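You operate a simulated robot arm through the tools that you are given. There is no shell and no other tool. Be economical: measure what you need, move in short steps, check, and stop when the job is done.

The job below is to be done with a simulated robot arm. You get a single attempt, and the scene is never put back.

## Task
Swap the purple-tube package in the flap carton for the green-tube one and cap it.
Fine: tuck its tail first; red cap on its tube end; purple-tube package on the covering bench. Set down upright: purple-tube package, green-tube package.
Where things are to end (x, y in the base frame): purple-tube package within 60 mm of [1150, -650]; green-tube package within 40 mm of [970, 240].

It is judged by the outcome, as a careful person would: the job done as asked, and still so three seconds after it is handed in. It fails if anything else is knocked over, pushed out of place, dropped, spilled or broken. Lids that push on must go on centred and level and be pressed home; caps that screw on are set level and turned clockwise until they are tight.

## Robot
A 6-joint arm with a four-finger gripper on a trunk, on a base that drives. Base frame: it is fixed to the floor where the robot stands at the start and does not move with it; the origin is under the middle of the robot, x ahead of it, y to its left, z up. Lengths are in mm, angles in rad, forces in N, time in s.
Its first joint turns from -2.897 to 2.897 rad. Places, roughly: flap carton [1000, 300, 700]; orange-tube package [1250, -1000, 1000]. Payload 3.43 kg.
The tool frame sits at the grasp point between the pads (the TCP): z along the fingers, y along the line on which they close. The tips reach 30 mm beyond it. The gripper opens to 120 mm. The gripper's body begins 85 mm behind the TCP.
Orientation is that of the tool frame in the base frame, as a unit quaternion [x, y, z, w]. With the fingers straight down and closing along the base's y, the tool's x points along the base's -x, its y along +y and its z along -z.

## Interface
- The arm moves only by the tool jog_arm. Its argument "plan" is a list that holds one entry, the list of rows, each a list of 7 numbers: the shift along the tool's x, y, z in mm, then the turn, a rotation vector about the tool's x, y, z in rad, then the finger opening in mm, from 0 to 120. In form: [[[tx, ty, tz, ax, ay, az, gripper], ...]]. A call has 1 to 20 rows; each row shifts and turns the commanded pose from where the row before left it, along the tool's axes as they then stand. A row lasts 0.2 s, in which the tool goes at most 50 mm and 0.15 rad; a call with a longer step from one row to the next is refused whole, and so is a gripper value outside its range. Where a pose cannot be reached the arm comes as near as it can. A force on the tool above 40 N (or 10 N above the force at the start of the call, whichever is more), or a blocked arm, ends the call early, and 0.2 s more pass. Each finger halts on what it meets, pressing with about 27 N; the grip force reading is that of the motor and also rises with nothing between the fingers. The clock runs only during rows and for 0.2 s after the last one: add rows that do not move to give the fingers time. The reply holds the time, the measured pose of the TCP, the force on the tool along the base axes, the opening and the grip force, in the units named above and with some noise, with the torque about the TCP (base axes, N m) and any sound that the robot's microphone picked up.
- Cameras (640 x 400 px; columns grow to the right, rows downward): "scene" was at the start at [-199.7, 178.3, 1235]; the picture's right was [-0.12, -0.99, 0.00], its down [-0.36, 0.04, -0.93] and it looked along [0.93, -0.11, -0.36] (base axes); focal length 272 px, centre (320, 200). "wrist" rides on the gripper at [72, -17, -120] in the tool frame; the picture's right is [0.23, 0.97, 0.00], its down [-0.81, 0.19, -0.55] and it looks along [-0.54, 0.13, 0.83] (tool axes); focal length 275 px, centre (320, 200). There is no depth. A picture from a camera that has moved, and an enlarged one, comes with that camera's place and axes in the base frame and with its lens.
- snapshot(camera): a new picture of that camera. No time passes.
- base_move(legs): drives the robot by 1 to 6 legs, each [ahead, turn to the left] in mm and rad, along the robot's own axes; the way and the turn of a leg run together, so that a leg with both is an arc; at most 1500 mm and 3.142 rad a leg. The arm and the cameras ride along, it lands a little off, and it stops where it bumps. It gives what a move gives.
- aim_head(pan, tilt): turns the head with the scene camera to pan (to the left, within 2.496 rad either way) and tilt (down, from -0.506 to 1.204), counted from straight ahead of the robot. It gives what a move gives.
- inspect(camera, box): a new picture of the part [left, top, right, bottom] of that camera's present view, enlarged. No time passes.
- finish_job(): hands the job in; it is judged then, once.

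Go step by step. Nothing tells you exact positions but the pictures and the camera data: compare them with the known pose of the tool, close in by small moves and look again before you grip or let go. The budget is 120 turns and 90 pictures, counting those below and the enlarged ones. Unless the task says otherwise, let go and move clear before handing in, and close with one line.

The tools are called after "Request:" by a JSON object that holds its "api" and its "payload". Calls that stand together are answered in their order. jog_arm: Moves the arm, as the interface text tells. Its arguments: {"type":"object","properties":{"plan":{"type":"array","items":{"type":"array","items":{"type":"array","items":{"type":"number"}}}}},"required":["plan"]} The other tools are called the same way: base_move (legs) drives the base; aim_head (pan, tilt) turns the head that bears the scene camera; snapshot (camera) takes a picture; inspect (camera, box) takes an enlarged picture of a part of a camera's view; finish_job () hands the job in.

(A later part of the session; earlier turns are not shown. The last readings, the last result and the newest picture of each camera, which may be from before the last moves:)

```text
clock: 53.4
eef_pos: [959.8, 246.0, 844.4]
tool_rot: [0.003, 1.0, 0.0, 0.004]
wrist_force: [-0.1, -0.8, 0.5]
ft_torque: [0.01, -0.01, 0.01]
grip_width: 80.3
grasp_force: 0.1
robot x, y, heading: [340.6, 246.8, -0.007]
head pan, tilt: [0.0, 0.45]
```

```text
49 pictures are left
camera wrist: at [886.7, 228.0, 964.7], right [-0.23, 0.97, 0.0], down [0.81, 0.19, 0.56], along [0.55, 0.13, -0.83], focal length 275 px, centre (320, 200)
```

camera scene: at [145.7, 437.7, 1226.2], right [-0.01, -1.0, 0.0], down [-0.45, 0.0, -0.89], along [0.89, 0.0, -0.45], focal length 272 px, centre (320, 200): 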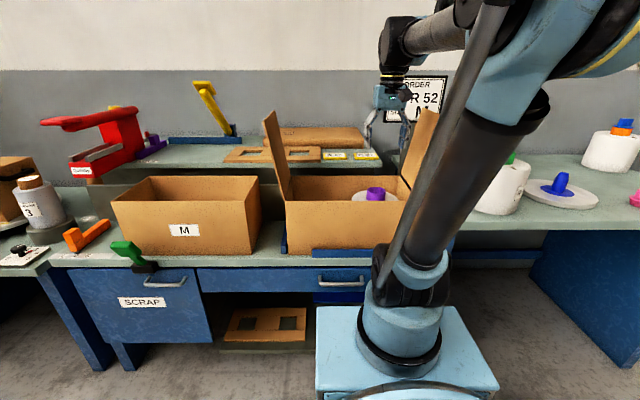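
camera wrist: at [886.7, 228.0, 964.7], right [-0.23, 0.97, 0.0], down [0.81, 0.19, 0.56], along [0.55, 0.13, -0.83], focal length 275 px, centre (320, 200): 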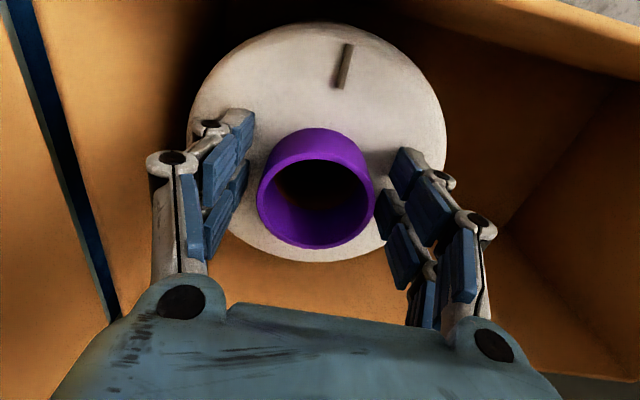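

It opens now, and the package has moved about 10 mm toward me. I'll close again and lift slowly, watching the force.

Request:
{"api": "jog_arm", "payload": {"plan": [[[1, -1, 0, 0, 0, 0, 60], [0, 0, 0, 0, 0, 0, 30], [0, 0, 0, 0, 0, 0, 0], [0, 0, 0, 0, 0, 0, 0], [0, 0, 0, 0, 0, 0, 0]]]}}

Request:
{"api": "jog_arm", "payload": {"plan": [[[0, 0, -2, 0, 0, 0, 0], [0, 0, -2, 0, 0, 0, 0], [0, 0, -2, 0, 0, 0, 0], [0, 0, 0, 0, 0, 0, 0]]]}}

Request:
{"api": "jog_arm", "payload": {"plan": [[[0, 0, -2, 0, 0, 0, 0], [0, 0, -2, 0, 0, 0, 0], [0, 0, -2, 0, 0, 0, 0], [0, 0, -2, 0, 0, 0, 0], [0, 0, 0, 0, 0, 0, 0]]]}}

Request:
{"api": "snapshot", "payload": {"camera": "wrist"}}

```text
clock: 54.6
eef_pos: [957.6, 245.4, 846.0]
tool_rot: [0.002, 1.0, 0.0, 0.006]
wrist_force: [12.2, 8.7, 18.4]
ft_torque: [0.33, -0.56, 0.09]
grip_width: 60.6
grasp_force: 26.9
robot x, y, heading: [341.2, 246.7, 0.001]
head pan, tilt: [0.0, 0.45]
```

```text
clock: 55.6
eef_pos: [958.3, 243.6, 850.9]
tool_rot: [0.004, 1.0, 0.0, 0.006]
wrist_force: [-0.3, 0.4, -11.5]
ft_torque: [0.0, 0.1, 0.0]
grip_width: 60.4
grasp_force: 27.1
robot x, y, heading: [344.1, 248.4, -0.006]
head pan, tilt: [0.0, 0.45]
```

```text
clock: 56.8
eef_pos: [958.6, 242.9, 857.5]
tool_rot: [0.003, 1.0, 0.0, 0.006]
wrist_force: [-0.3, 0.0, -11.8]
ft_torque: [0.02, 0.12, -0.01]
grip_width: 60.4
grasp_force: 27.0
robot x, y, heading: [347.6, 245.0, -0.002]
head pan, tilt: [0.0, 0.45]
```

```text
48 pictures are left
camera wrist: at [885.9, 226.2, 978.2], right [-0.23, 0.97, 0.0], down [0.81, 0.19, 0.56], along [0.55, 0.12, -0.83], focal length 275 px, centre (320, 200)
```

wrist: 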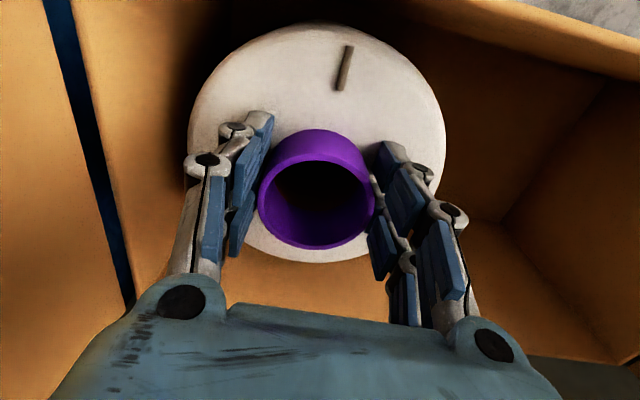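

The package is held now (about 12 N, rim unmoved relative to the fingers). I'll lift slowly and check for slip.

Request:
{"api": "jog_arm", "payload": {"plan": [[[0, 0, -2, 0, 0, 0, 0], [0, 0, -3, 0, 0, 0, 0], [0, 0, -4, 0, 0, 0, 0], [0, 0, -4, 0, 0, 0, 0], [0, 0, -4, 0, 0, 0, 0], [0, 0, -4, 0, 0, 0, 0], [0, 0, -4, 0, 0, 0, 0], [0, 0, -4, 0, 0, 0, 0], [0, 0, -4, 0, 0, 0, 0], [0, 0, -4, 0, 0, 0, 0], [0, 0, -4, 0, 0, 0, 0], [0, 0, -4, 0, 0, 0, 0], [0, 0, -4, 0, 0, 0, 0], [0, 0, -4, 0, 0, 0, 0], [0, 0, -4, 0, 0, 0, 0], [0, 0, -4, 0, 0, 0, 0], [0, 0, -4, 0, 0, 0, 0], [0, 0, -3, 0, 0, 0, 0], [0, 0, -2, 0, 0, 0, 0], [0, 0, 0, 0, 0, 0, 0]]]}}

Request:
{"api": "snapshot", "payload": {"camera": "wrist"}}

```text
clock: 61.0
eef_pos: [958.2, 243.3, 929.0]
tool_rot: [0.003, 1.0, 0.0, 0.005]
wrist_force: [-0.4, 0.5, -12.0]
ft_torque: [-0.03, 0.12, -0.03]
grip_width: 60.4
grasp_force: 27.4
robot x, y, heading: [342.3, 248.6, -0.006]
head pan, tilt: [0.0, 0.45]
```

```text
47 pictures are left
camera wrist: at [884.7, 227.3, 1049.0], right [-0.23, 0.97, 0.0], down [0.81, 0.19, 0.56], along [0.55, 0.13, -0.83], focal length 275 px, centre (320, 200)
```

wrist: 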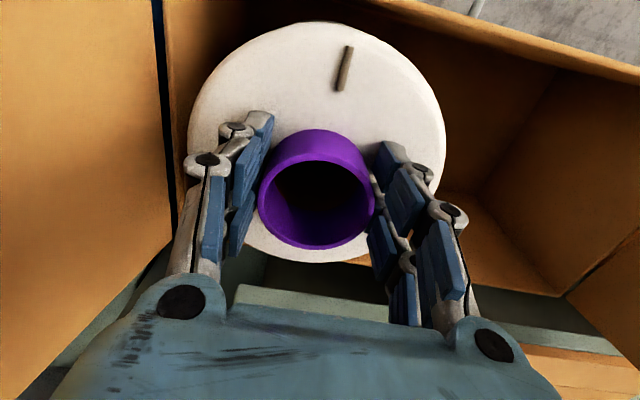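

Request:
{"api": "jog_arm", "payload": {"plan": [[[0, 0, -3, 0, 0, 0, 0], [0, 0, -6, 0, 0, 0, 0], [0, 0, -9, 0, 0, 0, 0], [0, 0, -10, 0, 0, 0, 0], [0, 0, -11, 0, 0, 0, 0], [0, 0, -11, 0, 0, 0, 0], [0, 0, -11, 0, 0, 0, 0], [0, 0, -11, 0, 0, 0, 0], [0, 0, -11, 0, 0, 0, 0], [0, 0, -11, 0, 0, 0, 0], [0, 0, -11, 0, 0, 0, 0], [0, 0, -11, 0, 0, 0, 0], [0, 0, -11, 0, 0, 0, 0], [0, 0, -11, 0, 0, 0, 0], [0, 0, -11, 0, 0, 0, 0], [0, 0, -11, 0, 0, 0, 0], [0, 0, -10, 0, 0, 0, 0], [0, 0, -8, 0, 0, 0, 0], [0, 0, -4, 0, 0, 0, 0], [0, 0, 0, 0, 0, 0, 0]]]}}

Request:
{"api": "snapshot", "payload": {"camera": "wrist"}}

Request:
{"api": "snapshot", "payload": {"camera": "scene"}}

```text
clock: 65.2
eef_pos: [955.4, 243.6, 1111.5]
tool_rot: [0.002, 1.0, 0.001, 0.006]
wrist_force: [-0.7, 0.5, -12.4]
ft_torque: [0.0, 0.15, -0.02]
grip_width: 60.7
grasp_force: 26.8
robot x, y, heading: [345.6, 246.8, -0.005]
head pan, tilt: [0.0, 0.45]
```

```text
46 pictures are left
camera wrist: at [883.4, 226.6, 1231.4], right [-0.23, 0.97, 0.0], down [0.81, 0.19, 0.56], along [0.55, 0.12, -0.83], focal length 275 px, centre (320, 200)
```

wrist: 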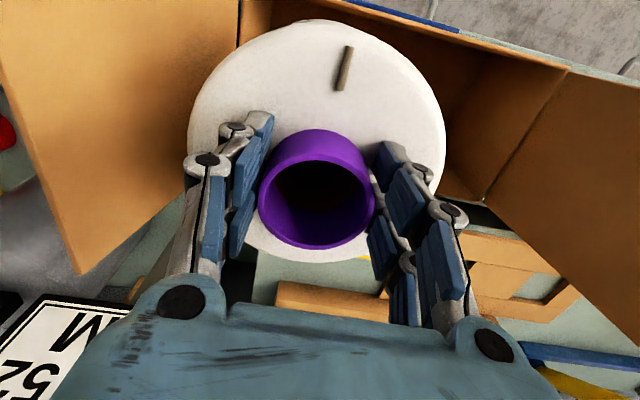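

```text
45 pictures are left
camera scene: at [146.0, 437.7, 1226.2], right [-0.01, -1.0, 0.0], down [-0.45, 0.0, -0.89], along [0.89, 0.0, -0.45], focal length 272 px, centre (320, 200)
```

scene: 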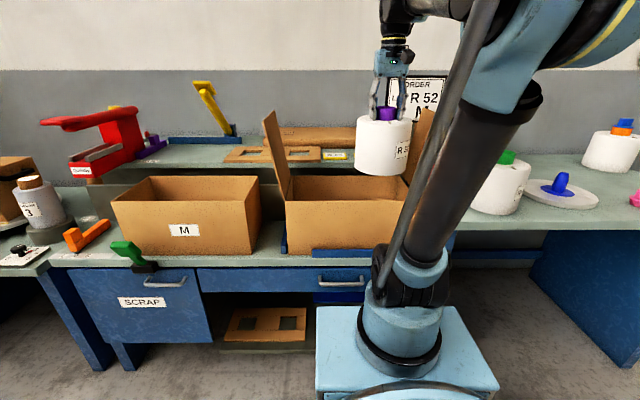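

The package hangs clear above the carton walls. I'll draw it back over the front wall, then back the robot away before turning toward the covering bench.

Request:
{"api": "jog_arm", "payload": {"plan": [[[3, 0, 0, 0, 0, 0, 0], [6, 0, 0, 0, 0, 0, 0], [9, 0, 0, 0, 0, 0, 0], [10, 0, 0, 0, 0, 0, 0], [11, 0, 0, 0, 0, 0, 0], [11, 0, 0, 0, 0, 0, 0], [11, 0, 0, 0, 0, 0, 0], [11, 0, 0, 0, 0, 0, 0], [11, 0, 0, 0, 0, 0, 0], [11, 0, 0, 0, 0, 0, 0], [11, 0, 0, 0, 0, 0, 0], [11, 0, 0, 0, 0, 0, 0], [11, 0, 0, 0, 0, 0, 0], [9, 0, 0, 0, 0, 0, 0], [6, 0, 0, 0, 0, 0, 0], [3, 0, 0, 0, 0, 0, 0], [0, 0, 0, 0, 0, 0, 0]]]}}

Request:
{"api": "base_move", "payload": {"legs": [[-220, 0]]}}

```text
clock: 68.8
eef_pos: [809.7, 245.2, 1108.7]
tool_rot: [0.003, 1.0, 0.0, 0.005]
wrist_force: [-0.1, 0.0, -10.8]
ft_torque: [0.0, 0.11, 0.02]
grip_width: 60.5
grasp_force: 27.0
robot x, y, heading: [344.1, 249.9, -0.007]
head pan, tilt: [0.0, 0.45]
```

```text
clock: 70.5
eef_pos: [592.1, 246.3, 1108.9]
tool_rot: [0.002, 1.0, 0.0, 0.005]
wrist_force: [0.7, -0.9, -11.9]
ft_torque: [-0.02, 0.16, -0.03]
grip_width: 60.4
grasp_force: 27.0
robot x, y, heading: [126.1, 249.0, -0.003]
head pan, tilt: [0.0, 0.45]
```

Request:
{"api": "base_move", "payload": {"legs": [[0, -1.571], [890, 0], [0, 1.571]]}}

Request:
{"api": "aim_head", "payload": {"pan": -0.1, "tilt": 0.4}}

Request:
{"api": "snapshot", "payload": {"camera": "scene"}}

Request:
{"api": "snapshot", "payload": {"camera": "wrist"}}

```text
clock: 83.9
eef_pos: [590.2, -642.9, 1114.4]
tool_rot: [-0.003, 1.0, 0.0, 0.011]
wrist_force: [-0.1, -0.3, -12.3]
ft_torque: [-0.01, 0.17, 0.0]
grip_width: 60.4
grasp_force: 26.7
robot x, y, heading: [137.6, -655.0, 0.01]
head pan, tilt: [0.0, 0.45]
```

```text
clock: 84.6
eef_pos: [576.1, -643.1, 1118.6]
tool_rot: [-0.003, 1.0, 0.0, 0.018]
wrist_force: [0.5, 0.1, -11.2]
ft_torque: [0.02, 0.16, -0.01]
grip_width: 60.4
grasp_force: 26.9
robot x, y, heading: [137.3, -650.8, 0.004]
head pan, tilt: [-0.099, 0.4]
```

```text
44 pictures are left
camera scene: at [-63.0, -475.8, 1230.9], right [-0.09, -1.0, 0.0], down [-0.4, 0.04, -0.92], along [0.91, -0.09, -0.4], focal length 272 px, centre (320, 200)
```

scene: 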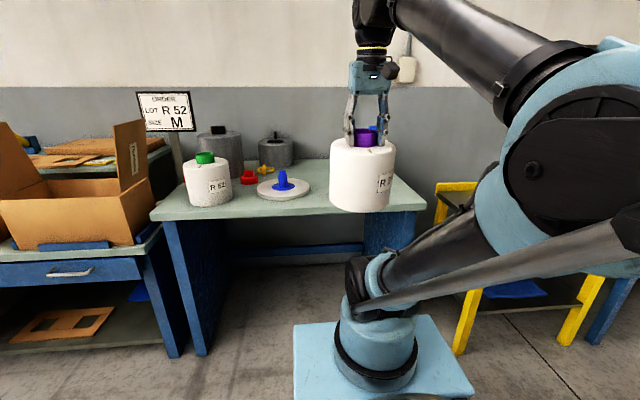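

```text
43 pictures are left
camera wrist: at [501.2, -661.0, 1238.1], right [-0.24, 0.97, -0.01], down [0.79, 0.2, 0.58], along [0.57, 0.13, -0.81], focal length 275 px, centre (320, 200)
```

wrist: 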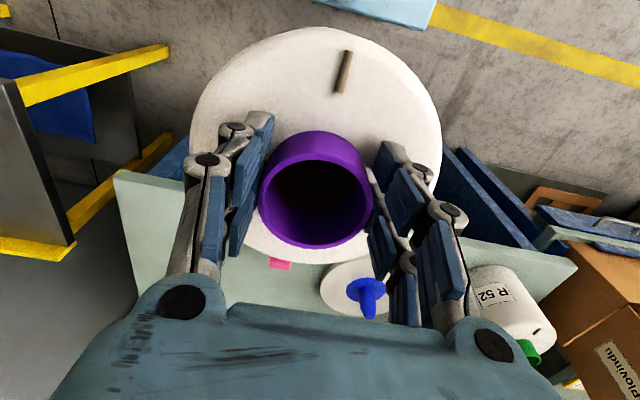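

Purple is carried in front of the covering bench. I'll drive ahead, level the tool, and extend over the target, passing high over the pink cap.

Request:
{"api": "base_move", "payload": {"legs": [[250, 0]]}}

Request:
{"api": "jog_arm", "payload": {"plan": [[[-5, 0, 0, 0, 0.015, 0, 0], [-10, 0, 0, 0, 0.02, 0, 0], [-14, 0, 0, 0, 0, 0, 0], [-16, 0, 0, 0, 0, 0, 0], [-16, 0, 0, 0, 0, 0, 0], [-16, 0, 0, 0, 0, 0, 0], [-16, 0, 0, 0, 0, 0, 0], [-16, 0, 0, 0, 0, 0, 0], [-16, 0, 0, 0, 0, 0, 0], [-16, 0, 0, 0, 0, 0, 0], [-16, 0, 0, 0, 0, 0, 0], [-16, 0, 0, 0, 0, 0, 0], [-16, 0, 0, 0, 0, 0, 0], [-16, 0, 0, 0, 0, 0, 0], [-16, 0, 0, 0, 0, 0, 0], [-14, 0, 0, 0, 0, 0, 0], [-10, 0, 0, 0, 0, 0, 0], [-5, 0, 0, 0, 0, 0, 0], [0, 0, 0, 0, 0, 0, 0]]]}}

Request:
{"api": "snapshot", "payload": {"camera": "scene"}}

Request:
{"api": "snapshot", "payload": {"camera": "wrist"}}

```text
clock: 86.4
eef_pos: [827.1, -640.1, 1118.8]
tool_rot: [-0.003, 1.0, 0.001, 0.018]
wrist_force: [-0.6, 0.2, -11.1]
ft_torque: [-0.06, 0.21, -0.04]
grip_width: 60.4
grasp_force: 26.9
robot x, y, heading: [387.3, -651.7, 0.007]
head pan, tilt: [-0.099, 0.4]
```

```text
clock: 90.4
eef_pos: [1063.5, -640.2, 1128.4]
tool_rot: [-0.004, 1.0, 0.0, 0.006]
wrist_force: [-0.5, 0.3, -11.1]
ft_torque: [0.0, 0.19, 0.01]
grip_width: 60.5
grasp_force: 27.4
robot x, y, heading: [387.1, -655.9, 0.006]
head pan, tilt: [-0.099, 0.4]
```

```text
42 pictures are left
camera scene: at [186.8, -474.5, 1230.9], right [-0.09, -1.0, 0.0], down [-0.4, 0.04, -0.92], along [0.91, -0.08, -0.4], focal length 272 px, centre (320, 200)
```

scene: 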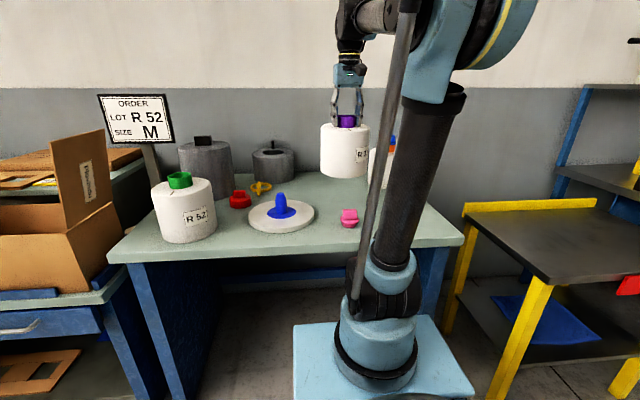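

```text
41 pictures are left
camera wrist: at [990.4, -657.3, 1248.1], right [-0.24, 0.97, 0.0], down [0.8, 0.2, 0.56], along [0.55, 0.13, -0.83], focal length 275 px, centre (320, 200)
```

wrist: 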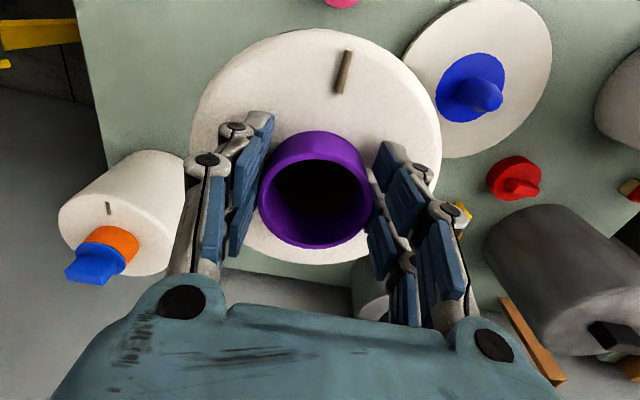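

Request:
{"api": "jog_arm", "payload": {"plan": [[[-5, 0, 0, 0, 0.006, 0, 0], [-10, 0, 0, 0, 0.006, 0, 0], [-14, -1, 0, 0, 0, 0, 0], [-15, -1, 0, 0, 0, 0, 0], [-15, -1, 0, 0, 0, 0, 0], [-14, 0, 0, 0, 0, 0, 0], [-9, 0, 0, 0, 0, 0, 0], [-4, 0, 3, 0, 0, 0, 0], [0, 0, 8, 0, 0, 0, 0], [0, 0, 12, 0, 0, 0, 0], [0, 0, 14, 0, 0, 0, 0], [0, 0, 14, 0, 0, 0, 0], [0, 0, 14, 0, 0, 0, 0], [0, 0, 14, 0, 0, 0, 0], [0, 0, 14, 0, 0, 0, 0], [0, 0, 14, 0, 0, 0, 0], [0, 0, 10, 0, 0, 0, 0], [0, 0, 5, 0, 0, 0, 0], [0, 0, 2, 0, 0, 0, 0], [0, 0, 0, 0, 0, 0, 0]]]}}

Request:
{"api": "snapshot", "payload": {"camera": "scene"}}

```text
clock: 94.6
eef_pos: [1148.9, -642.2, 1003.4]
tool_rot: [-0.003, 1.0, 0.001, 0.0]
wrist_force: [0.4, -0.2, -12.6]
ft_torque: [0.0, 0.18, -0.01]
grip_width: 60.6
grasp_force: 27.1
robot x, y, heading: [391.9, -652.5, 0.009]
head pan, tilt: [-0.099, 0.4]
```

```text
40 pictures are left
camera scene: at [186.9, -474.5, 1230.9], right [-0.09, -1.0, 0.0], down [-0.4, 0.04, -0.92], along [0.91, -0.08, -0.4], focal length 272 px, centre (320, 200)
```

scene: 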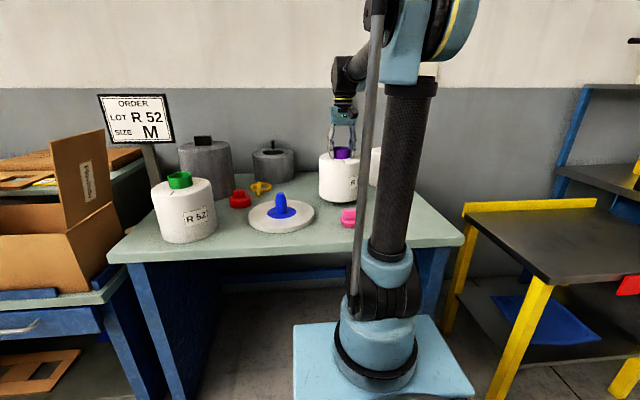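

Nearly down. I'll lower in small steps until the bench takes the weight.

Request:
{"api": "jog_arm", "payload": {"plan": [[[0, 0, 4, 0, 0, 0, 0], [0, 0, 5, 0, 0, 0, 0], [0, 0, 5, 0, 0, 0, 0], [0, 0, 4, 0, 0, 0, 0], [0, 0, 3, 0, 0, 0, 0], [0, 0, 2, 0, 0, 0, 0], [0, 0, 0, 0, 0, 0, 0]]]}}

```text
clock: 96.2
eef_pos: [1149.8, -640.8, 981.4]
tool_rot: [-0.004, 1.0, 0.0, 0.0]
wrist_force: [7.6, 3.1, 11.2]
ft_torque: [-0.08, 0.2, -0.01]
grip_width: 60.6
grasp_force: 27.0
robot x, y, heading: [388.4, -651.6, 0.009]
head pan, tilt: [-0.099, 0.4]
```

It rests on the bench. Releasing and rising clear.

Request:
{"api": "jog_arm", "payload": {"plan": [[[0, 0, 0, 0, 0, 0, 70], [0, 0, 0, 0, 0, 0, 90], [0, 0, 0, 0, 0, 0, 90], [0, 0, 0, 0, 0, 0, 90]]]}}

Request:
{"api": "jog_arm", "payload": {"plan": [[[0, 0, -10, 0, 0, 0, 90], [0, 0, -20, 0, 0, 0, 90], [0, 0, -30, 0, 0, 0, 90], [0, 0, -30, 0, 0, 0, 90], [0, 0, -30, 0, 0, 0, 90], [0, 0, 0, 0, 0, 0, 90]]]}}

Request:
{"api": "snapshot", "payload": {"camera": "wrist"}}

```text
clock: 97.2
eef_pos: [1147.9, -641.8, 981.7]
tool_rot: [-0.003, 1.0, 0.0, 0.0]
wrist_force: [0.0, -0.1, 0.5]
ft_torque: [0.02, 0.01, 0.02]
grip_width: 90.3
grasp_force: 0.1
robot x, y, heading: [389.7, -651.5, 0.005]
head pan, tilt: [-0.099, 0.4]
```

```text
clock: 98.6
eef_pos: [1149.7, -642.5, 1100.9]
tool_rot: [-0.003, 1.0, 0.0, -0.001]
wrist_force: [-0.5, 0.9, -0.2]
ft_torque: [0.02, 0.02, 0.0]
grip_width: 89.9
grasp_force: 0.1
robot x, y, heading: [386.4, -656.4, 0.009]
head pan, tilt: [-0.099, 0.4]
```

```text
39 pictures are left
camera wrist: at [1078.4, -660.4, 1222.3], right [-0.24, 0.97, 0.0], down [0.81, 0.2, 0.55], along [0.54, 0.13, -0.83], focal length 275 px, centre (320, 200)
```

wrist: 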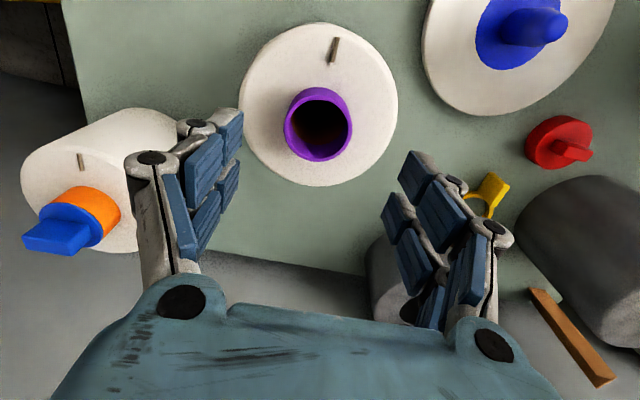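

Purple is set down at about (1150, -642). Next I'll retract, back off and drive in front of the green-tube package.

Request:
{"api": "jog_arm", "payload": {"plan": [[[30, 0, 0, 0, 0, 0, 90], [30, 0, 0, 0, 0, 0, 90], [30, 0, 0, 0, 0, 0, 90], [30, 0, 0, 0, 0, 0, 90], [30, 0, 0, 0, 0, 0, 90], [30, 0, 0, 0, 0, 0, 90], [30, 0, 0, 0, 0, 0, 90], [30, 0, 0, 0, 0, 0, 90], [30, 0, 0, 0, 0, 0, 90], [30, 0, 0, 0, 0, 0, 90], [20, 0, 0, 0, 0, 0, 90]]]}}

Request:
{"api": "base_move", "payload": {"legs": [[-200, 0], [0, 1.565], [515, 0], [0, -1.571], [160, 0]]}}

Request:
{"api": "aim_head", "payload": {"pan": 0.0, "tilt": 0.45}}

Request:
{"api": "snapshot", "payload": {"camera": "wrist"}}

Request:
{"api": "snapshot", "payload": {"camera": "scene"}}

```text
clock: 101.0
eef_pos: [831.0, -643.7, 1102.1]
tool_rot: [-0.004, 1.0, -0.001, 0.001]
wrist_force: [-0.5, 0.2, -0.2]
ft_torque: [0.03, 0.01, 0.0]
grip_width: 90.1
grasp_force: 0.1
robot x, y, heading: [386.9, -655.4, 0.008]
head pan, tilt: [-0.099, 0.4]
```

```text
clock: 114.8
eef_pos: [820.4, -177.7, 1102.5]
tool_rot: [0.037, 0.999, 0.0, 0.0]
wrist_force: [-0.5, -1.2, 0.6]
ft_torque: [0.06, 0.0, -0.03]
grip_width: 90.2
grasp_force: 0.1
robot x, y, heading: [379.7, -146.8, -0.068]
head pan, tilt: [-0.099, 0.4]
```

```text
clock: 115.5
eef_pos: [807.8, -177.6, 1106.9]
tool_rot: [0.037, 0.999, -0.001, 0.005]
wrist_force: [0.8, 1.0, -0.6]
ft_torque: [0.04, 0.02, 0.0]
grip_width: 90.2
grasp_force: 0.0
robot x, y, heading: [381.1, -146.2, -0.073]
head pan, tilt: [0.0, 0.45]
```

```text
38 pictures are left
camera wrist: at [733.8, -189.5, 1227.4], right [-0.16, 0.99, 0.0], down [0.82, 0.13, 0.56], along [0.56, 0.09, -0.83], focal length 275 px, centre (320, 200)
```

wrist: 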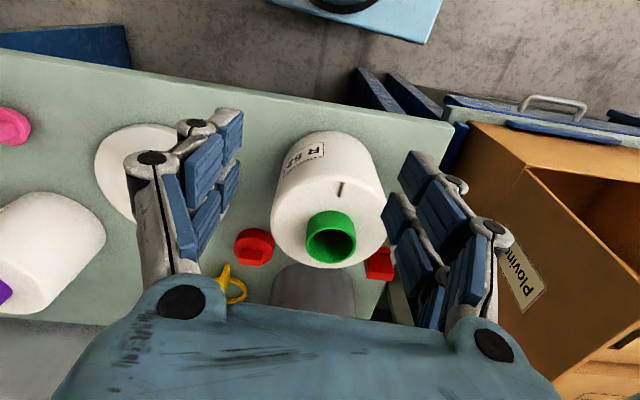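

```text
37 pictures are left
camera scene: at [192.9, 54.8, 1226.2], right [-0.07, -1.0, 0.0], down [-0.45, 0.03, -0.89], along [0.89, -0.06, -0.45], focal length 272 px, centre (320, 200)
```

scene: 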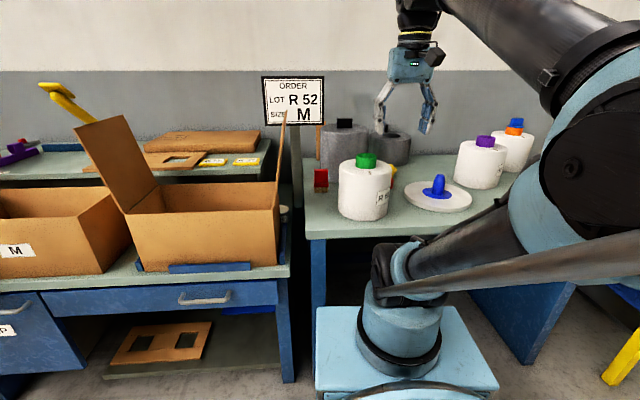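

Request:
{"api": "jog_arm", "payload": {"plan": [[[0, 0, 0, 0, 0.01, -0.073, 90], [-20.6, 5.1, 4, 0, 0, 0, 90], [-20.6, 5.1, 4, 0, 0, 0, 90], [-20.6, 5.1, 4, 0, 0, 0, 90], [-20.6, 5.1, 4, 0, 0, 0, 90], [-20.6, 5.1, 4, 0, 0, 0, 90], [-20.6, 5.1, 4, 0, 0, 0, 90], [-20.6, 5.1, 4, 0, 0, 0, 90], [0, 0, 0, 0, 0, 0, 90], [0, 0, 0, 0, 0, 0, 90]]]}}

Request:
{"api": "snapshot", "payload": {"camera": "wrist"}}

```text
clock: 117.7
eef_pos: [951.0, -142.1, 1079.1]
tool_rot: [0.0, 1.0, 0.0, 0.001]
wrist_force: [-0.3, 0.1, 0.1]
ft_torque: [-0.01, 0.0, -0.01]
grip_width: 89.8
grasp_force: 0.1
robot x, y, heading: [383.2, -146.9, -0.072]
head pan, tilt: [0.0, 0.45]
```

```text
36 pictures are left
camera wrist: at [880.5, -159.5, 1200.5], right [-0.23, 0.97, 0.0], down [0.81, 0.19, 0.55], along [0.54, 0.13, -0.83], focal length 275 px, centre (320, 200)
```

wrist: 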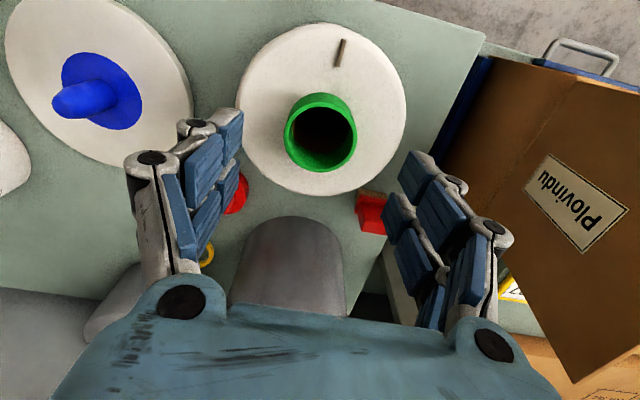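

Request:
{"api": "jog_arm", "payload": {"plan": [[[0, 0, 15, 0, 0, 0, 90], [0, 0, 15, 0, 0, 0, 90], [0, 0, 15, 0, 0, 0, 90], [0, 0, 15, 0, 0, 0, 90], [0, 0, 10, 0, 0, 0, 90], [0, 0, 10, 0, 0, 0, 90], [0, 0, 6, 0, 0, 0, 90], [0, 0, 5, 0, 0, 0, 90], [0, 0, 0, 0, 0, 0, 90]]]}}

Request:
{"api": "snapshot", "payload": {"camera": "wrist"}}

```text
clock: 119.7
eef_pos: [953.4, -141.6, 987.8]
tool_rot: [0.0, 1.0, 0.0, 0.002]
wrist_force: [0.4, -0.1, -0.4]
ft_torque: [0.0, -0.01, -0.01]
grip_width: 90.1
grasp_force: 0.1
robot x, y, heading: [379.6, -145.4, -0.072]
head pan, tilt: [0.0, 0.45]
```

```text
35 pictures are left
camera wrist: at [881.4, -158.6, 1109.0], right [-0.23, 0.97, 0.0], down [0.81, 0.19, 0.55], along [0.54, 0.13, -0.83], focal length 275 px, centre (320, 200)
```

wrist: 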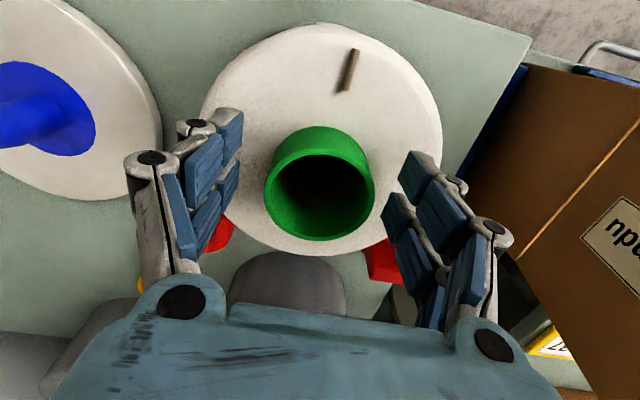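

Request:
{"api": "jog_arm", "payload": {"plan": [[[0, 0, 3, 0, 0, 0, 90], [0, 0, 2, 0, 0, 0, 80], [0, 0, 0, 0, 0, 0, 60], [0, 0, 0, 0, 0, 0, 30], [0, 0, 0, 0, 0, 0, 0], [0, 0, 0, 0, 0, 0, 0]]]}}

Request:
{"api": "jog_arm", "payload": {"plan": [[[0, 0, -2, 0, 0, 0, 0], [0, 0, -2, 0, 0, 0, 0], [0, 0, -2, 0, 0, 0, 0], [0, 0, -2, 0, 0, 0, 0], [0, 0, -2, 0, 0, 0, 0], [0, 0, -2, 0, 0, 0, 0], [0, 0, -3, 0, 0, 0, 0], [0, 0, 0, 0, 0, 0, 0]]]}}

Request:
{"api": "snapshot", "payload": {"camera": "wrist"}}

```text
clock: 121.1
eef_pos: [953.3, -143.0, 983.3]
tool_rot: [0.0, 1.0, 0.0, 0.001]
wrist_force: [-0.3, 4.0, 3.4]
ft_torque: [-0.03, -0.03, -0.1]
grip_width: 60.9
grasp_force: 27.2
robot x, y, heading: [379.6, -151.1, -0.074]
head pan, tilt: [0.0, 0.45]
```

```text
clock: 122.9
eef_pos: [953.0, -141.8, 997.5]
tool_rot: [0.0, 1.0, 0.0, 0.0]
wrist_force: [-0.4, -0.4, -11.5]
ft_torque: [0.0, 0.09, 0.02]
grip_width: 60.8
grasp_force: 26.9
robot x, y, heading: [378.0, -151.0, -0.07]
head pan, tilt: [0.0, 0.45]
```

```text
34 pictures are left
camera wrist: at [880.9, -159.7, 1119.6], right [-0.23, 0.97, 0.0], down [0.81, 0.19, 0.55], along [0.54, 0.13, -0.83], focal length 275 px, centre (320, 200)
```

wrist: 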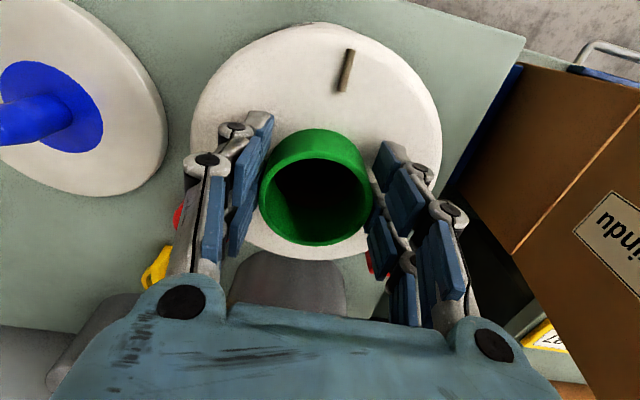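

Held without slip. Raising, retracting, and backing the robot away.

Request:
{"api": "jog_arm", "payload": {"plan": [[[0, 0, -3, 0, 0, 0, 0], [0, 0, -6, 0, 0, 0, 0], [0, 0, -9, 0, 0, 0, 0], [0, 0, -11, 0, 0, 0, 0], [0, 0, -11, 0, 0, 0, 0], [0, 0, -11, 0, 0, 0, 0], [0, 0, -11, 0, 0, 0, 0], [0, 0, -11, 0, 0, 0, 0], [0, 0, -11, 0, 0, 0, 0], [0, 0, -11, 0, 0, 0, 0], [0, 0, -10, 0, 0, 0, 0], [0, 0, -7, 0, 0, 0, 0], [0, 0, -3, 0, 0, 0, 0], [0, 0, 0, 0, 0, 0, 0]]]}}

Request:
{"api": "jog_arm", "payload": {"plan": [[[3, 0, 0, 0, 0, 0, 0], [6, 0, 0, 0, 0, 0, 0], [9, 0, 0, 0, 0, 0, 0], [11, 0, 0, 0, 0, 0, 0], [11, 0, 0, 0, 0, 0, 0], [11, 0, 0, 0, 0, 0, 0], [11, 0, 0, 0, 0, 0, 0], [11, 0, 0, 0, 0, 0, 0], [11, 0, 0, 0, 0, 0, 0], [11, 0, 0, 0, 0, 0, 0], [9, 0, 0, 0, 0, 0, 0], [6, 0, 0, 0, 0, 0, 0], [3, 0, 0, 0, 0, 0, 0], [0, 0, 0, 0, 0, 0, 0]]]}}

Request:
{"api": "base_move", "payload": {"legs": [[-230, 0], [0, 1.643], [380, 0], [0, -1.571]]}}

```text
clock: 125.9
eef_pos: [951.5, -141.9, 1112.7]
tool_rot: [0.0, 1.0, 0.0, 0.001]
wrist_force: [0.2, 0.4, -11.2]
ft_torque: [-0.01, 0.1, -0.02]
grip_width: 60.6
grasp_force: 27.1
robot x, y, heading: [378.5, -144.1, -0.073]
head pan, tilt: [0.0, 0.45]
```

```text
clock: 128.9
eef_pos: [838.2, -143.8, 1112.1]
tool_rot: [0.0, 1.0, 0.001, 0.001]
wrist_force: [0.4, 0.1, -12.2]
ft_torque: [0.0, 0.13, 0.01]
grip_width: 60.7
grasp_force: 26.7
robot x, y, heading: [378.1, -151.6, -0.074]
head pan, tilt: [0.0, 0.45]
```

```text
clock: 141.8
eef_pos: [582.3, 296.2, 1113.1]
tool_rot: [-0.046, 0.999, 0.0, 0.001]
wrist_force: [-0.2, -0.1, -12.6]
ft_torque: [-0.01, 0.14, 0.0]
grip_width: 60.9
grasp_force: 26.6
robot x, y, heading: [121.6, 260.2, 0.021]
head pan, tilt: [0.0, 0.45]
```

Request:
{"api": "base_move", "payload": {"legs": [[225, -0.02]]}}

Request:
{"api": "jog_arm", "payload": {"plan": [[[0, -2, 0, 0, 0, 0.03, 0], [0, -6, 0, 0, 0, 0.04, 0], [0, -8, 0, 0, 0, 0.022, 0], [0, -8, 0, 0, 0, 0, 0], [0, -8, 0, 0, 0, 0, 0], [0, -5, 0, 0, 0, 0, 0], [0, 0, 0, 0, 0, 0, 0]]]}}

Request:
{"api": "snapshot", "payload": {"camera": "wrist"}}

Request:
{"api": "snapshot", "payload": {"camera": "scene"}}

```text
clock: 143.5
eef_pos: [792.7, 286.6, 1117.4]
tool_rot: [-0.033, 0.999, -0.001, 0.007]
wrist_force: [-0.4, 0.0, -11.1]
ft_torque: [-0.05, 0.22, -0.01]
grip_width: 60.5
grasp_force: 26.4
robot x, y, heading: [348.2, 264.0, -0.008]
head pan, tilt: [0.0, 0.45]
```

```text
clock: 145.1
eef_pos: [779.6, 250.0, 1122.4]
tool_rot: [0.012, 1.0, 0.0, 0.014]
wrist_force: [0.0, 0.1, -12.2]
ft_torque: [0.0, 0.21, 0.02]
grip_width: 60.7
grasp_force: 26.9
robot x, y, heading: [347.7, 260.6, -0.005]
head pan, tilt: [0.0, 0.45]
```

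```text
33 pictures are left
camera wrist: at [704.1, 234.6, 1241.1], right [-0.21, 0.98, -0.01], down [0.8, 0.17, 0.57], along [0.56, 0.11, -0.82], focal length 275 px, centre (320, 200)
```

wrist: 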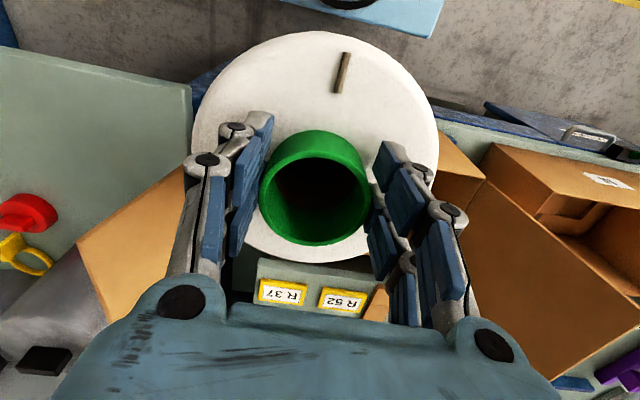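

```text
32 pictures are left
camera scene: at [148.8, 452.1, 1226.2], right [0.0, -1.0, 0.0], down [-0.45, 0.0, -0.89], along [0.89, 0.0, -0.45], focal length 272 px, centre (320, 200)
```

scene: 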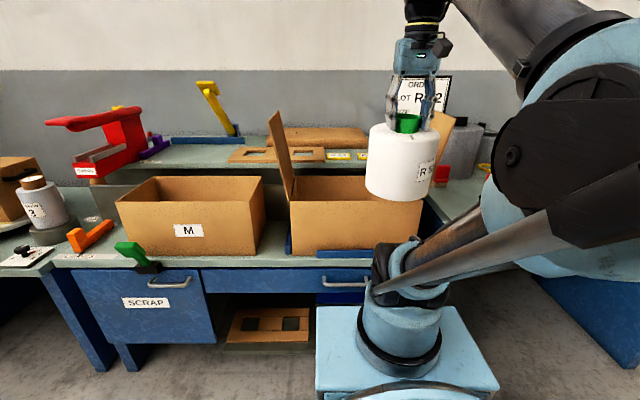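

Request:
{"api": "jog_arm", "payload": {"plan": [[[-3, -1, 0, 0, 0.014, -0.012, 0], [-7, -1, 0, 0, 0.014, -0.012, 0], [-10, -1, 0, 0, 0, 0, 0], [-12, -1, 0, 0, 0, 0, 0], [-12, -1, 0, 0, 0, 0, 0], [-13, -1, 0, 0, 0, 0, 0], [-13, -1, 0, 0, 0, 0, 0], [-13, 0, 0, 0, 0, 0, 0], [-13, 0, 0, 0, 0, 0, 0], [-13, 0, 0, 0, 0, 0, 0], [-13, 0, 0, 0, 0, 0, 0], [-13, 0, 0, 0, 0, 0, 0], [-13, 0, 0, 0, 0, 0, 0], [-13, 0, 0, 0, 0, 0, 0], [-12, 0, 0, 0, 0, 0, 0], [-8, 0, 0, 0, 0, 0, 0], [-4, 0, 0, 0, 0, 0, 0], [0, 0, 0, 0, 0, 0, 0]]]}}

Request:
{"api": "snapshot", "payload": {"camera": "wrist"}}

Request:
{"api": "inspect", "payload": {"camera": "scene", "box": [250, 60, 450, 260]}}

```text
clock: 148.9
eef_pos: [963.0, 240.4, 1123.4]
tool_rot: [0.001, 1.0, 0.0, -0.001]
wrist_force: [0.6, -0.4, -11.9]
ft_torque: [0.0, 0.17, -0.02]
grip_width: 60.4
grasp_force: 27.2
robot x, y, heading: [352.1, 260.4, -0.007]
head pan, tilt: [0.0, 0.45]
```

```text
31 pictures are left
camera wrist: at [892.1, 224.3, 1244.0], right [-0.23, 0.97, 0.0], down [0.81, 0.19, 0.55], along [0.54, 0.13, -0.83], focal length 275 px, centre (320, 200)
```

wrist: 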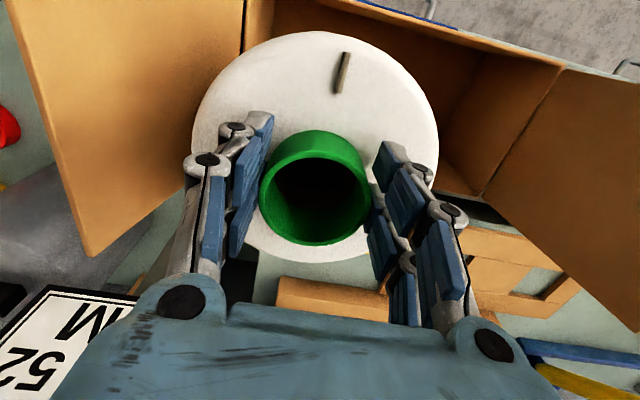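

```text
2.00 times, centred on (350, 160) of scene
camera zoom: at [149.0, 452.1, 1226.2], right [-0.01, -1.0, 0.0], down [-0.45, 0.0, -0.89], along [0.89, 0.0, -0.45], focal length 543 px, centre (260, 280)
```

zoom: 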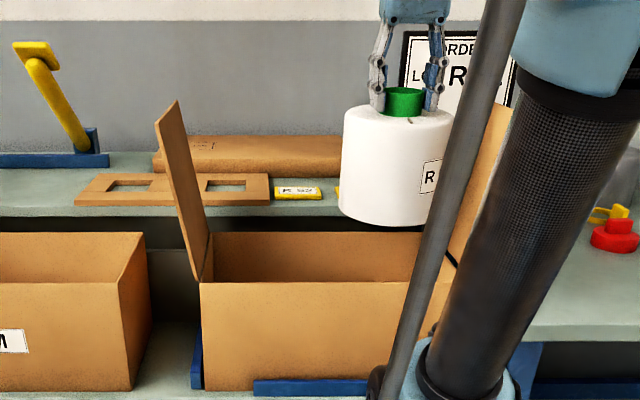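

I'm over the target; shifting slightly left to match the original spot and lowering straight in.

Request:
{"api": "jog_arm", "payload": {"plan": [[[-3, 2, 3, 0, 0, 0, 0], [-4, 2, 6, 0, 0, 0, 0], [0, 0, 9, 0, 0, 0, 0], [0, 0, 11, 0, 0, 0, 0], [0, 0, 11, 0, 0, 0, 0], [0, 0, 11, 0, 0, 0, 0], [0, 0, 11, 0, 0, 0, 0], [0, 0, 11, 0, 0, 0, 0], [0, 0, 11, 0, 0, 0, 0], [0, 0, 11, 0, 0, 0, 0], [0, 0, 11, 0, 0, 0, 0], [0, 0, 11, 0, 0, 0, 0], [0, 0, 11, 0, 0, 0, 0], [0, 0, 11, 0, 0, 0, 0], [0, 0, 11, 0, 0, 0, 0], [0, 0, 9, 0, 0, 0, 0], [0, 0, 6, 0, 0, 0, 0], [0, 0, 3, 0, 0, 0, 0], [0, 0, 0, 0, 0, 0, 0]]]}}

Request:
{"api": "snapshot", "payload": {"camera": "wrist"}}

```text
clock: 152.9
eef_pos: [968.8, 247.3, 955.4]
tool_rot: [0.0, 1.0, -0.001, -0.001]
wrist_force: [-0.8, -0.3, -11.5]
ft_torque: [0.01, 0.16, 0.02]
grip_width: 60.6
grasp_force: 26.6
robot x, y, heading: [347.4, 263.0, -0.009]
head pan, tilt: [0.0, 0.45]
```

```text
29 pictures are left
camera wrist: at [899.2, 229.8, 1076.3], right [-0.23, 0.97, 0.0], down [0.81, 0.19, 0.55], along [0.54, 0.13, -0.83], focal length 275 px, centre (320, 200)
```

wrist: 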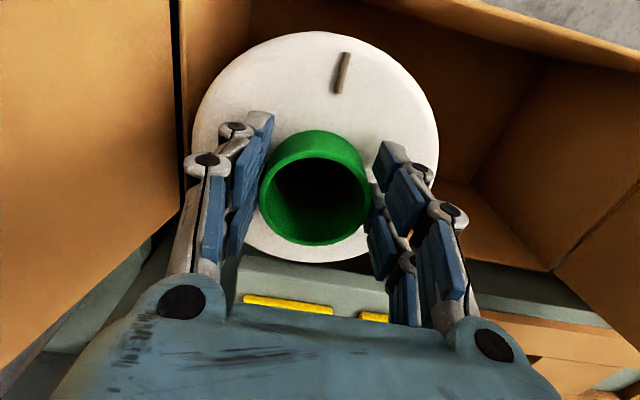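

Request:
{"api": "jog_arm", "payload": {"plan": [[[0, 0, 4, 0, 0, 0, 0], [0, 0, 8, 0, 0, 0, 0], [0, 0, 9, 0, 0, 0, 0], [0, 0, 9, 0, 0, 0, 0], [0, 0, 9, 0, 0, 0, 0], [0, 0, 9, 0, 0, 0, 0], [0, 0, 9, 0, 0, 0, 0], [0, 0, 9, 0, 0, 0, 0], [0, 0, 9, 0, 0, 0, 0], [0, 0, 9, 0, 0, 0, 0], [0, 0, 7, 0, 0, 0, 0], [0, 0, 4, 0, 0, 0, 0], [0, 0, 3, 0, 0, 0, 0], [0, 0, 2, 0, 0, 0, 0], [0, 0, 2, 0, 0, 0, 0], [0, 0, 0, 0, 0, 0, 0]]]}}

```text
clock: 156.3
eef_pos: [970.6, 245.8, 852.2]
tool_rot: [0.001, 1.0, 0.0, 0.0]
wrist_force: [10.6, 3.0, 18.0]
ft_torque: [0.22, -0.04, -0.03]
grip_width: 60.9
grasp_force: 27.4
robot x, y, heading: [349.1, 258.7, -0.002]
head pan, tilt: [0.0, 0.45]
```

It rests on the carton floor at about (970, 246). Releasing and rising.

Request:
{"api": "jog_arm", "payload": {"plan": [[[0, 0, 0, 0, 0, 0, 70], [0, 0, 0, 0, 0, 0, 90], [0, 0, 0, 0, 0, 0, 90], [0, 0, 0, 0, 0, 0, 90]]]}}

Request:
{"api": "jog_arm", "payload": {"plan": [[[0, 0, -10, 0, 0, 0, 90], [0, 0, -20, 0, 0, 0, 90], [0, 0, -30, 0, 0, 0, 90], [0, 0, -30, 0, 0, 0, 90], [0, 0, 0, 0, 0, 0, 90], [0, 0, 0, 0, 0, 0, 90]]]}}

Request:
{"api": "snapshot", "payload": {"camera": "wrist"}}

```text
clock: 157.3
eef_pos: [970.3, 246.7, 851.7]
tool_rot: [0.002, 1.0, 0.0, -0.001]
wrist_force: [0.2, 0.1, -0.1]
ft_torque: [0.0, -0.02, -0.05]
grip_width: 90.0
grasp_force: 0.0
robot x, y, heading: [345.9, 260.7, -0.002]
head pan, tilt: [0.0, 0.45]
```

```text
clock: 158.7
eef_pos: [971.5, 249.3, 942.3]
tool_rot: [0.001, 1.0, 0.001, 0.0]
wrist_force: [-0.2, 0.3, -0.1]
ft_torque: [-0.02, 0.02, 0.03]
grip_width: 90.1
grasp_force: 0.0
robot x, y, heading: [346.4, 264.6, -0.003]
head pan, tilt: [0.0, 0.45]
```

```text
28 pictures are left
camera wrist: at [900.0, 231.2, 1064.3], right [-0.23, 0.97, 0.0], down [0.81, 0.19, 0.55], along [0.54, 0.13, -0.83], focal length 275 px, centre (320, 200)
```

wrist: 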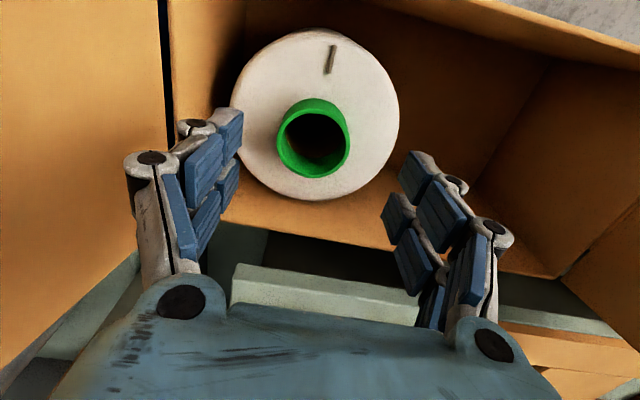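

The green-tube package stands upright in the carton. Now I'll retract and go for the red cap on the covering bench.

Request:
{"api": "jog_arm", "payload": {"plan": [[[0, 0, -40, 0, 0, 0, 90], [0, 0, -40, 0, 0, 0, 90], [0, 0, -40, 0, 0, 0, 90], [0, 0, -40, 0, 0, 0, 90], [25, 0, 0, 0, 0, 0, 90], [25, 0, 0, 0, 0, 0, 90], [25, 0, 0, 0, 0, 0, 90], [25, 0, 0, 0, 0, 0, 90], [25, 0, 0, 0, 0, 0, 90], [25, 0, 0, 0, 0, 0, 90], [15, 0, 0, 0, 0, 0, 90]]]}}

Request:
{"api": "base_move", "payload": {"legs": [[-220, 0], [0, -1.571], [515, 0], [0, 1.571], [240, 0]]}}

Request:
{"api": "jog_arm", "payload": {"plan": [[[-30, 0, 0, 0, 0, 0, 100], [-30, 0, 0, 0, 0, 0, 100], [-30, 0, 0, 0, 0, 0, 100], [-30, 0, 0, 0, 0, 0, 100], [-30, 0, 0, 0, 0, 0, 100], [-30, 0, 0, 0, 0, 0, 100], [0, 0, 0, 0, 0, 0, 100], [0, 0, 0, 0, 0, 0, 100]]]}}

Request:
{"api": "snapshot", "payload": {"camera": "wrist"}}

```text
clock: 161.1
eef_pos: [805.6, 247.1, 1105.5]
tool_rot: [0.001, 1.0, 0.0, -0.001]
wrist_force: [1.0, -0.7, 0.6]
ft_torque: [0.02, 0.01, 0.02]
grip_width: 90.0
grasp_force: 0.0
robot x, y, heading: [349.6, 262.2, -0.004]
head pan, tilt: [0.0, 0.45]
```

```text
clock: 175.5
eef_pos: [838.0, -252.3, 1104.0]
tool_rot: [-0.009, 1.0, 0.0, -0.001]
wrist_force: [-0.6, 0.5, 0.3]
ft_torque: [-0.04, 0.02, 0.01]
grip_width: 90.1
grasp_force: 0.0
robot x, y, heading: [380.0, -246.1, 0.01]
head pan, tilt: [0.0, 0.45]
```

```text
clock: 177.3
eef_pos: [1005.0, -250.0, 1110.3]
tool_rot: [-0.009, 1.0, 0.0, 0.005]
wrist_force: [0.4, 0.6, -0.5]
ft_torque: [-0.02, 0.0, -0.02]
grip_width: 99.9
grasp_force: 0.0
robot x, y, heading: [379.7, -249.7, 0.012]
head pan, tilt: [0.0, 0.45]
```

```text
27 pictures are left
camera wrist: at [931.9, -268.4, 1231.9], right [-0.25, 0.97, 0.0], down [0.8, 0.2, 0.56], along [0.54, 0.14, -0.83], focal length 275 px, centre (320, 200)
```

wrist: 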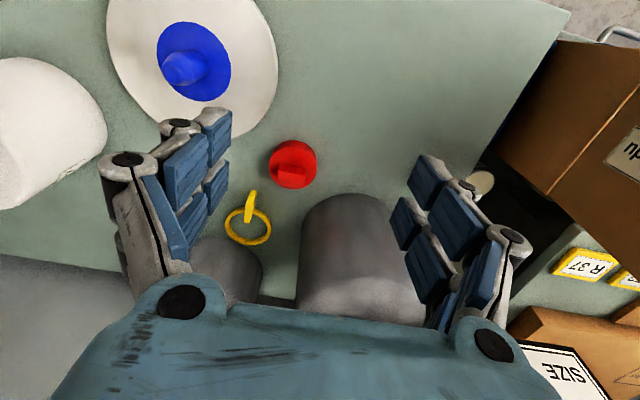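

The red cap's body is at about (1142, -260) and its bar runs along y. I'll turn the gripper 90° so the fingers close across the bar, then move over it.

Request:
{"api": "jog_arm", "payload": {"plan": [[[0, 0, 0, 0, 0.01, 0, 100], [0, 0, 0, 0, 0, -0.145, 90], [0, 0, 0, 0, 0, -0.145, 80], [0, 0, 0, 0, 0, -0.145, 70], [0, 0, 0, 0, 0, -0.145, 60], [0, 0, 0, 0, 0, -0.145, 50], [0, 0, 0, 0, 0, -0.145, 50], [0, 0, 0, 0, 0, -0.145, 50], [0, 0, 0, 0, 0, -0.145, 50], [0, 0, 0, 0, 0, -0.145, 50], [0, 0, 0, 0, 0, -0.145, 50], [0, 0, 0, 0, 0, -0.103, 50], [1.5, -20, 17, 0, 0, 0, 50], [1.5, -20, 17, 0, 0, 0, 50], [1.5, -20, 17, 0, 0, 0, 50], [1.5, -20, 17, 0, 0, 0, 50], [1.5, -20, 17, 0, 0, 0, 50], [1.5, -20, 17, 0, 0, 0, 50], [1, -17, 18, 0, 0, 0, 50], [0, 0, 0, 0, 0, 0, 50]]]}}

Request:
{"api": "snapshot", "payload": {"camera": "wrist"}}

```text
clock: 181.5
eef_pos: [1141.0, -259.4, 990.3]
tool_rot: [-0.707, 0.708, 0.0, 0.0]
wrist_force: [0.5, 0.4, -0.3]
ft_torque: [0.03, -0.02, -0.02]
grip_width: 50.0
grasp_force: 0.1
robot x, y, heading: [383.8, -248.3, 0.008]
head pan, tilt: [0.0, 0.45]
```

```text
26 pictures are left
camera wrist: at [1157.3, -331.6, 1112.3], right [-0.97, -0.23, 0.0], down [-0.19, 0.81, 0.55], along [-0.13, 0.54, -0.83], focal length 275 px, centre (320, 200)
```

wrist: 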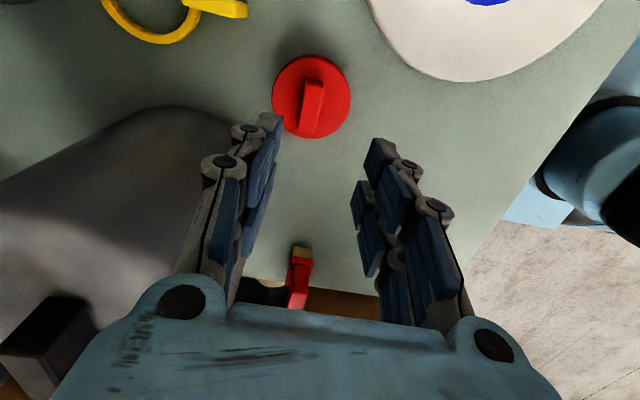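

Request:
{"api": "jog_arm", "payload": {"plan": [[[0, -3.5, 15, 0, 0, 0, 50], [0, -3.5, 15, 0, 0, 0, 50], [0, 0, 15, 0, 0, 0, 50], [0, 0, 15, 0, 0, 0, 50], [0, 0, 15, 0, 0, 0, 50], [0, 0, 0, 0, 0, 0, 50], [0, 0, 0, 0, 0, 0, 50]]]}}

Request:
{"api": "inspect", "payload": {"camera": "wrist", "box": [220, 60, 420, 260]}}

```text
clock: 183.1
eef_pos: [1147.9, -259.6, 916.6]
tool_rot: [0.707, -0.707, 0.001, 0.0]
wrist_force: [0.5, -0.6, -1.5]
ft_torque: [-0.03, 0.02, 0.01]
grip_width: 49.9
grasp_force: 0.1
robot x, y, heading: [382.2, -246.0, 0.01]
head pan, tilt: [0.0, 0.45]
```

```text
2.00 times, centred on (320, 160) of wrist
camera zoom: at [1164.6, -332.0, 1038.1], right [-0.97, -0.23, 0.0], down [-0.19, 0.81, 0.55], along [-0.13, 0.54, -0.83], focal length 551 px, centre (320, 280)
```

zoom: 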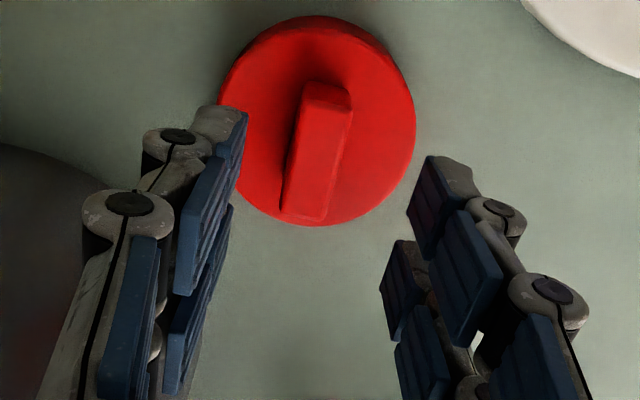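

The bar lies along y, right under the TCP. I'll descend with the fingers straddling it until the tips nearly touch the disc.

Request:
{"api": "jog_arm", "payload": {"plan": [[[0, 0, 15, 0, 0, 0, 50], [0, 0, 15, 0, 0, 0, 50], [0, 0, 15, 0, 0, 0, 50], [0, 0, 12, 0, 0, 0, 50], [0, 0, 8, 0, 0, 0, 50], [0, 0, 0, 0, 0, 0, 50], [0, 0, 0, 0, 0, 0, 50]]]}}

Request:
{"api": "snapshot", "payload": {"camera": "wrist"}}

```text
clock: 184.3
eef_pos: [1137.9, -260.1, 863.9]
tool_rot: [-0.707, 0.707, -0.005, 0.005]
wrist_force: [-3.3, 0.2, 10.6]
ft_torque: [0.24, 0.72, 0.11]
grip_width: 17.3
grasp_force: 23.7
robot x, y, heading: [381.2, -247.6, 0.008]
head pan, tilt: [0.0, 0.45]
stopped in row 6: the force on the tool passed its limit at 52 N (the readings are from after the stop); the commanded pose is now the measured one
```

```text
24 pictures are left
camera wrist: at [1153.6, -331.7, 985.6], right [-0.97, -0.23, -0.01], down [-0.2, 0.81, 0.55], along [-0.12, 0.54, -0.83], focal length 275 px, centre (320, 200)
```

wrist: 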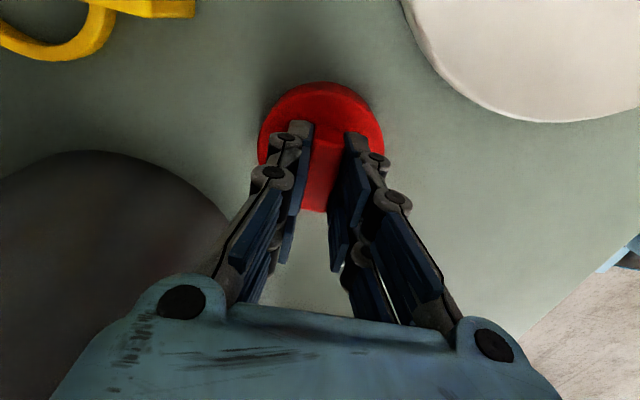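

The tips met the disc and the gripper closed on the bar after the stop. I'll open, rise a little, and check the centring before gripping properly.

Request:
{"api": "jog_arm", "payload": {"plan": [[[0, 0, 0, 0, 0, 0, 45], [0, 0, 0, 0, 0, 0, 45], [0, 0, -8, 0, 0, 0, 45], [0, 0, -10, 0, 0, 0, 45], [0, 0, 0, 0, 0, 0, 45]]]}}

Request:
{"api": "inspect", "payload": {"camera": "wrist", "box": [220, 60, 420, 260]}}

```text
clock: 185.5
eef_pos: [1138.3, -260.0, 881.3]
tool_rot: [-0.707, 0.707, -0.005, 0.005]
wrist_force: [0.0, 0.4, 0.0]
ft_torque: [0.02, -0.02, 0.0]
grip_width: 45.1
grasp_force: 0.1
robot x, y, heading: [381.8, -249.1, 0.009]
head pan, tilt: [0.0, 0.45]
```

```text
2.00 times, centred on (320, 160) of wrist
camera zoom: at [1153.7, -331.3, 1002.6], right [-0.97, -0.23, -0.01], down [-0.2, 0.81, 0.55], along [-0.12, 0.54, -0.83], focal length 551 px, centre (320, 280)
```

zoom: 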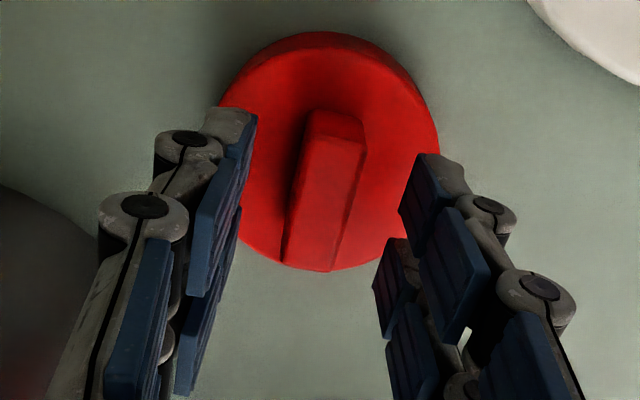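

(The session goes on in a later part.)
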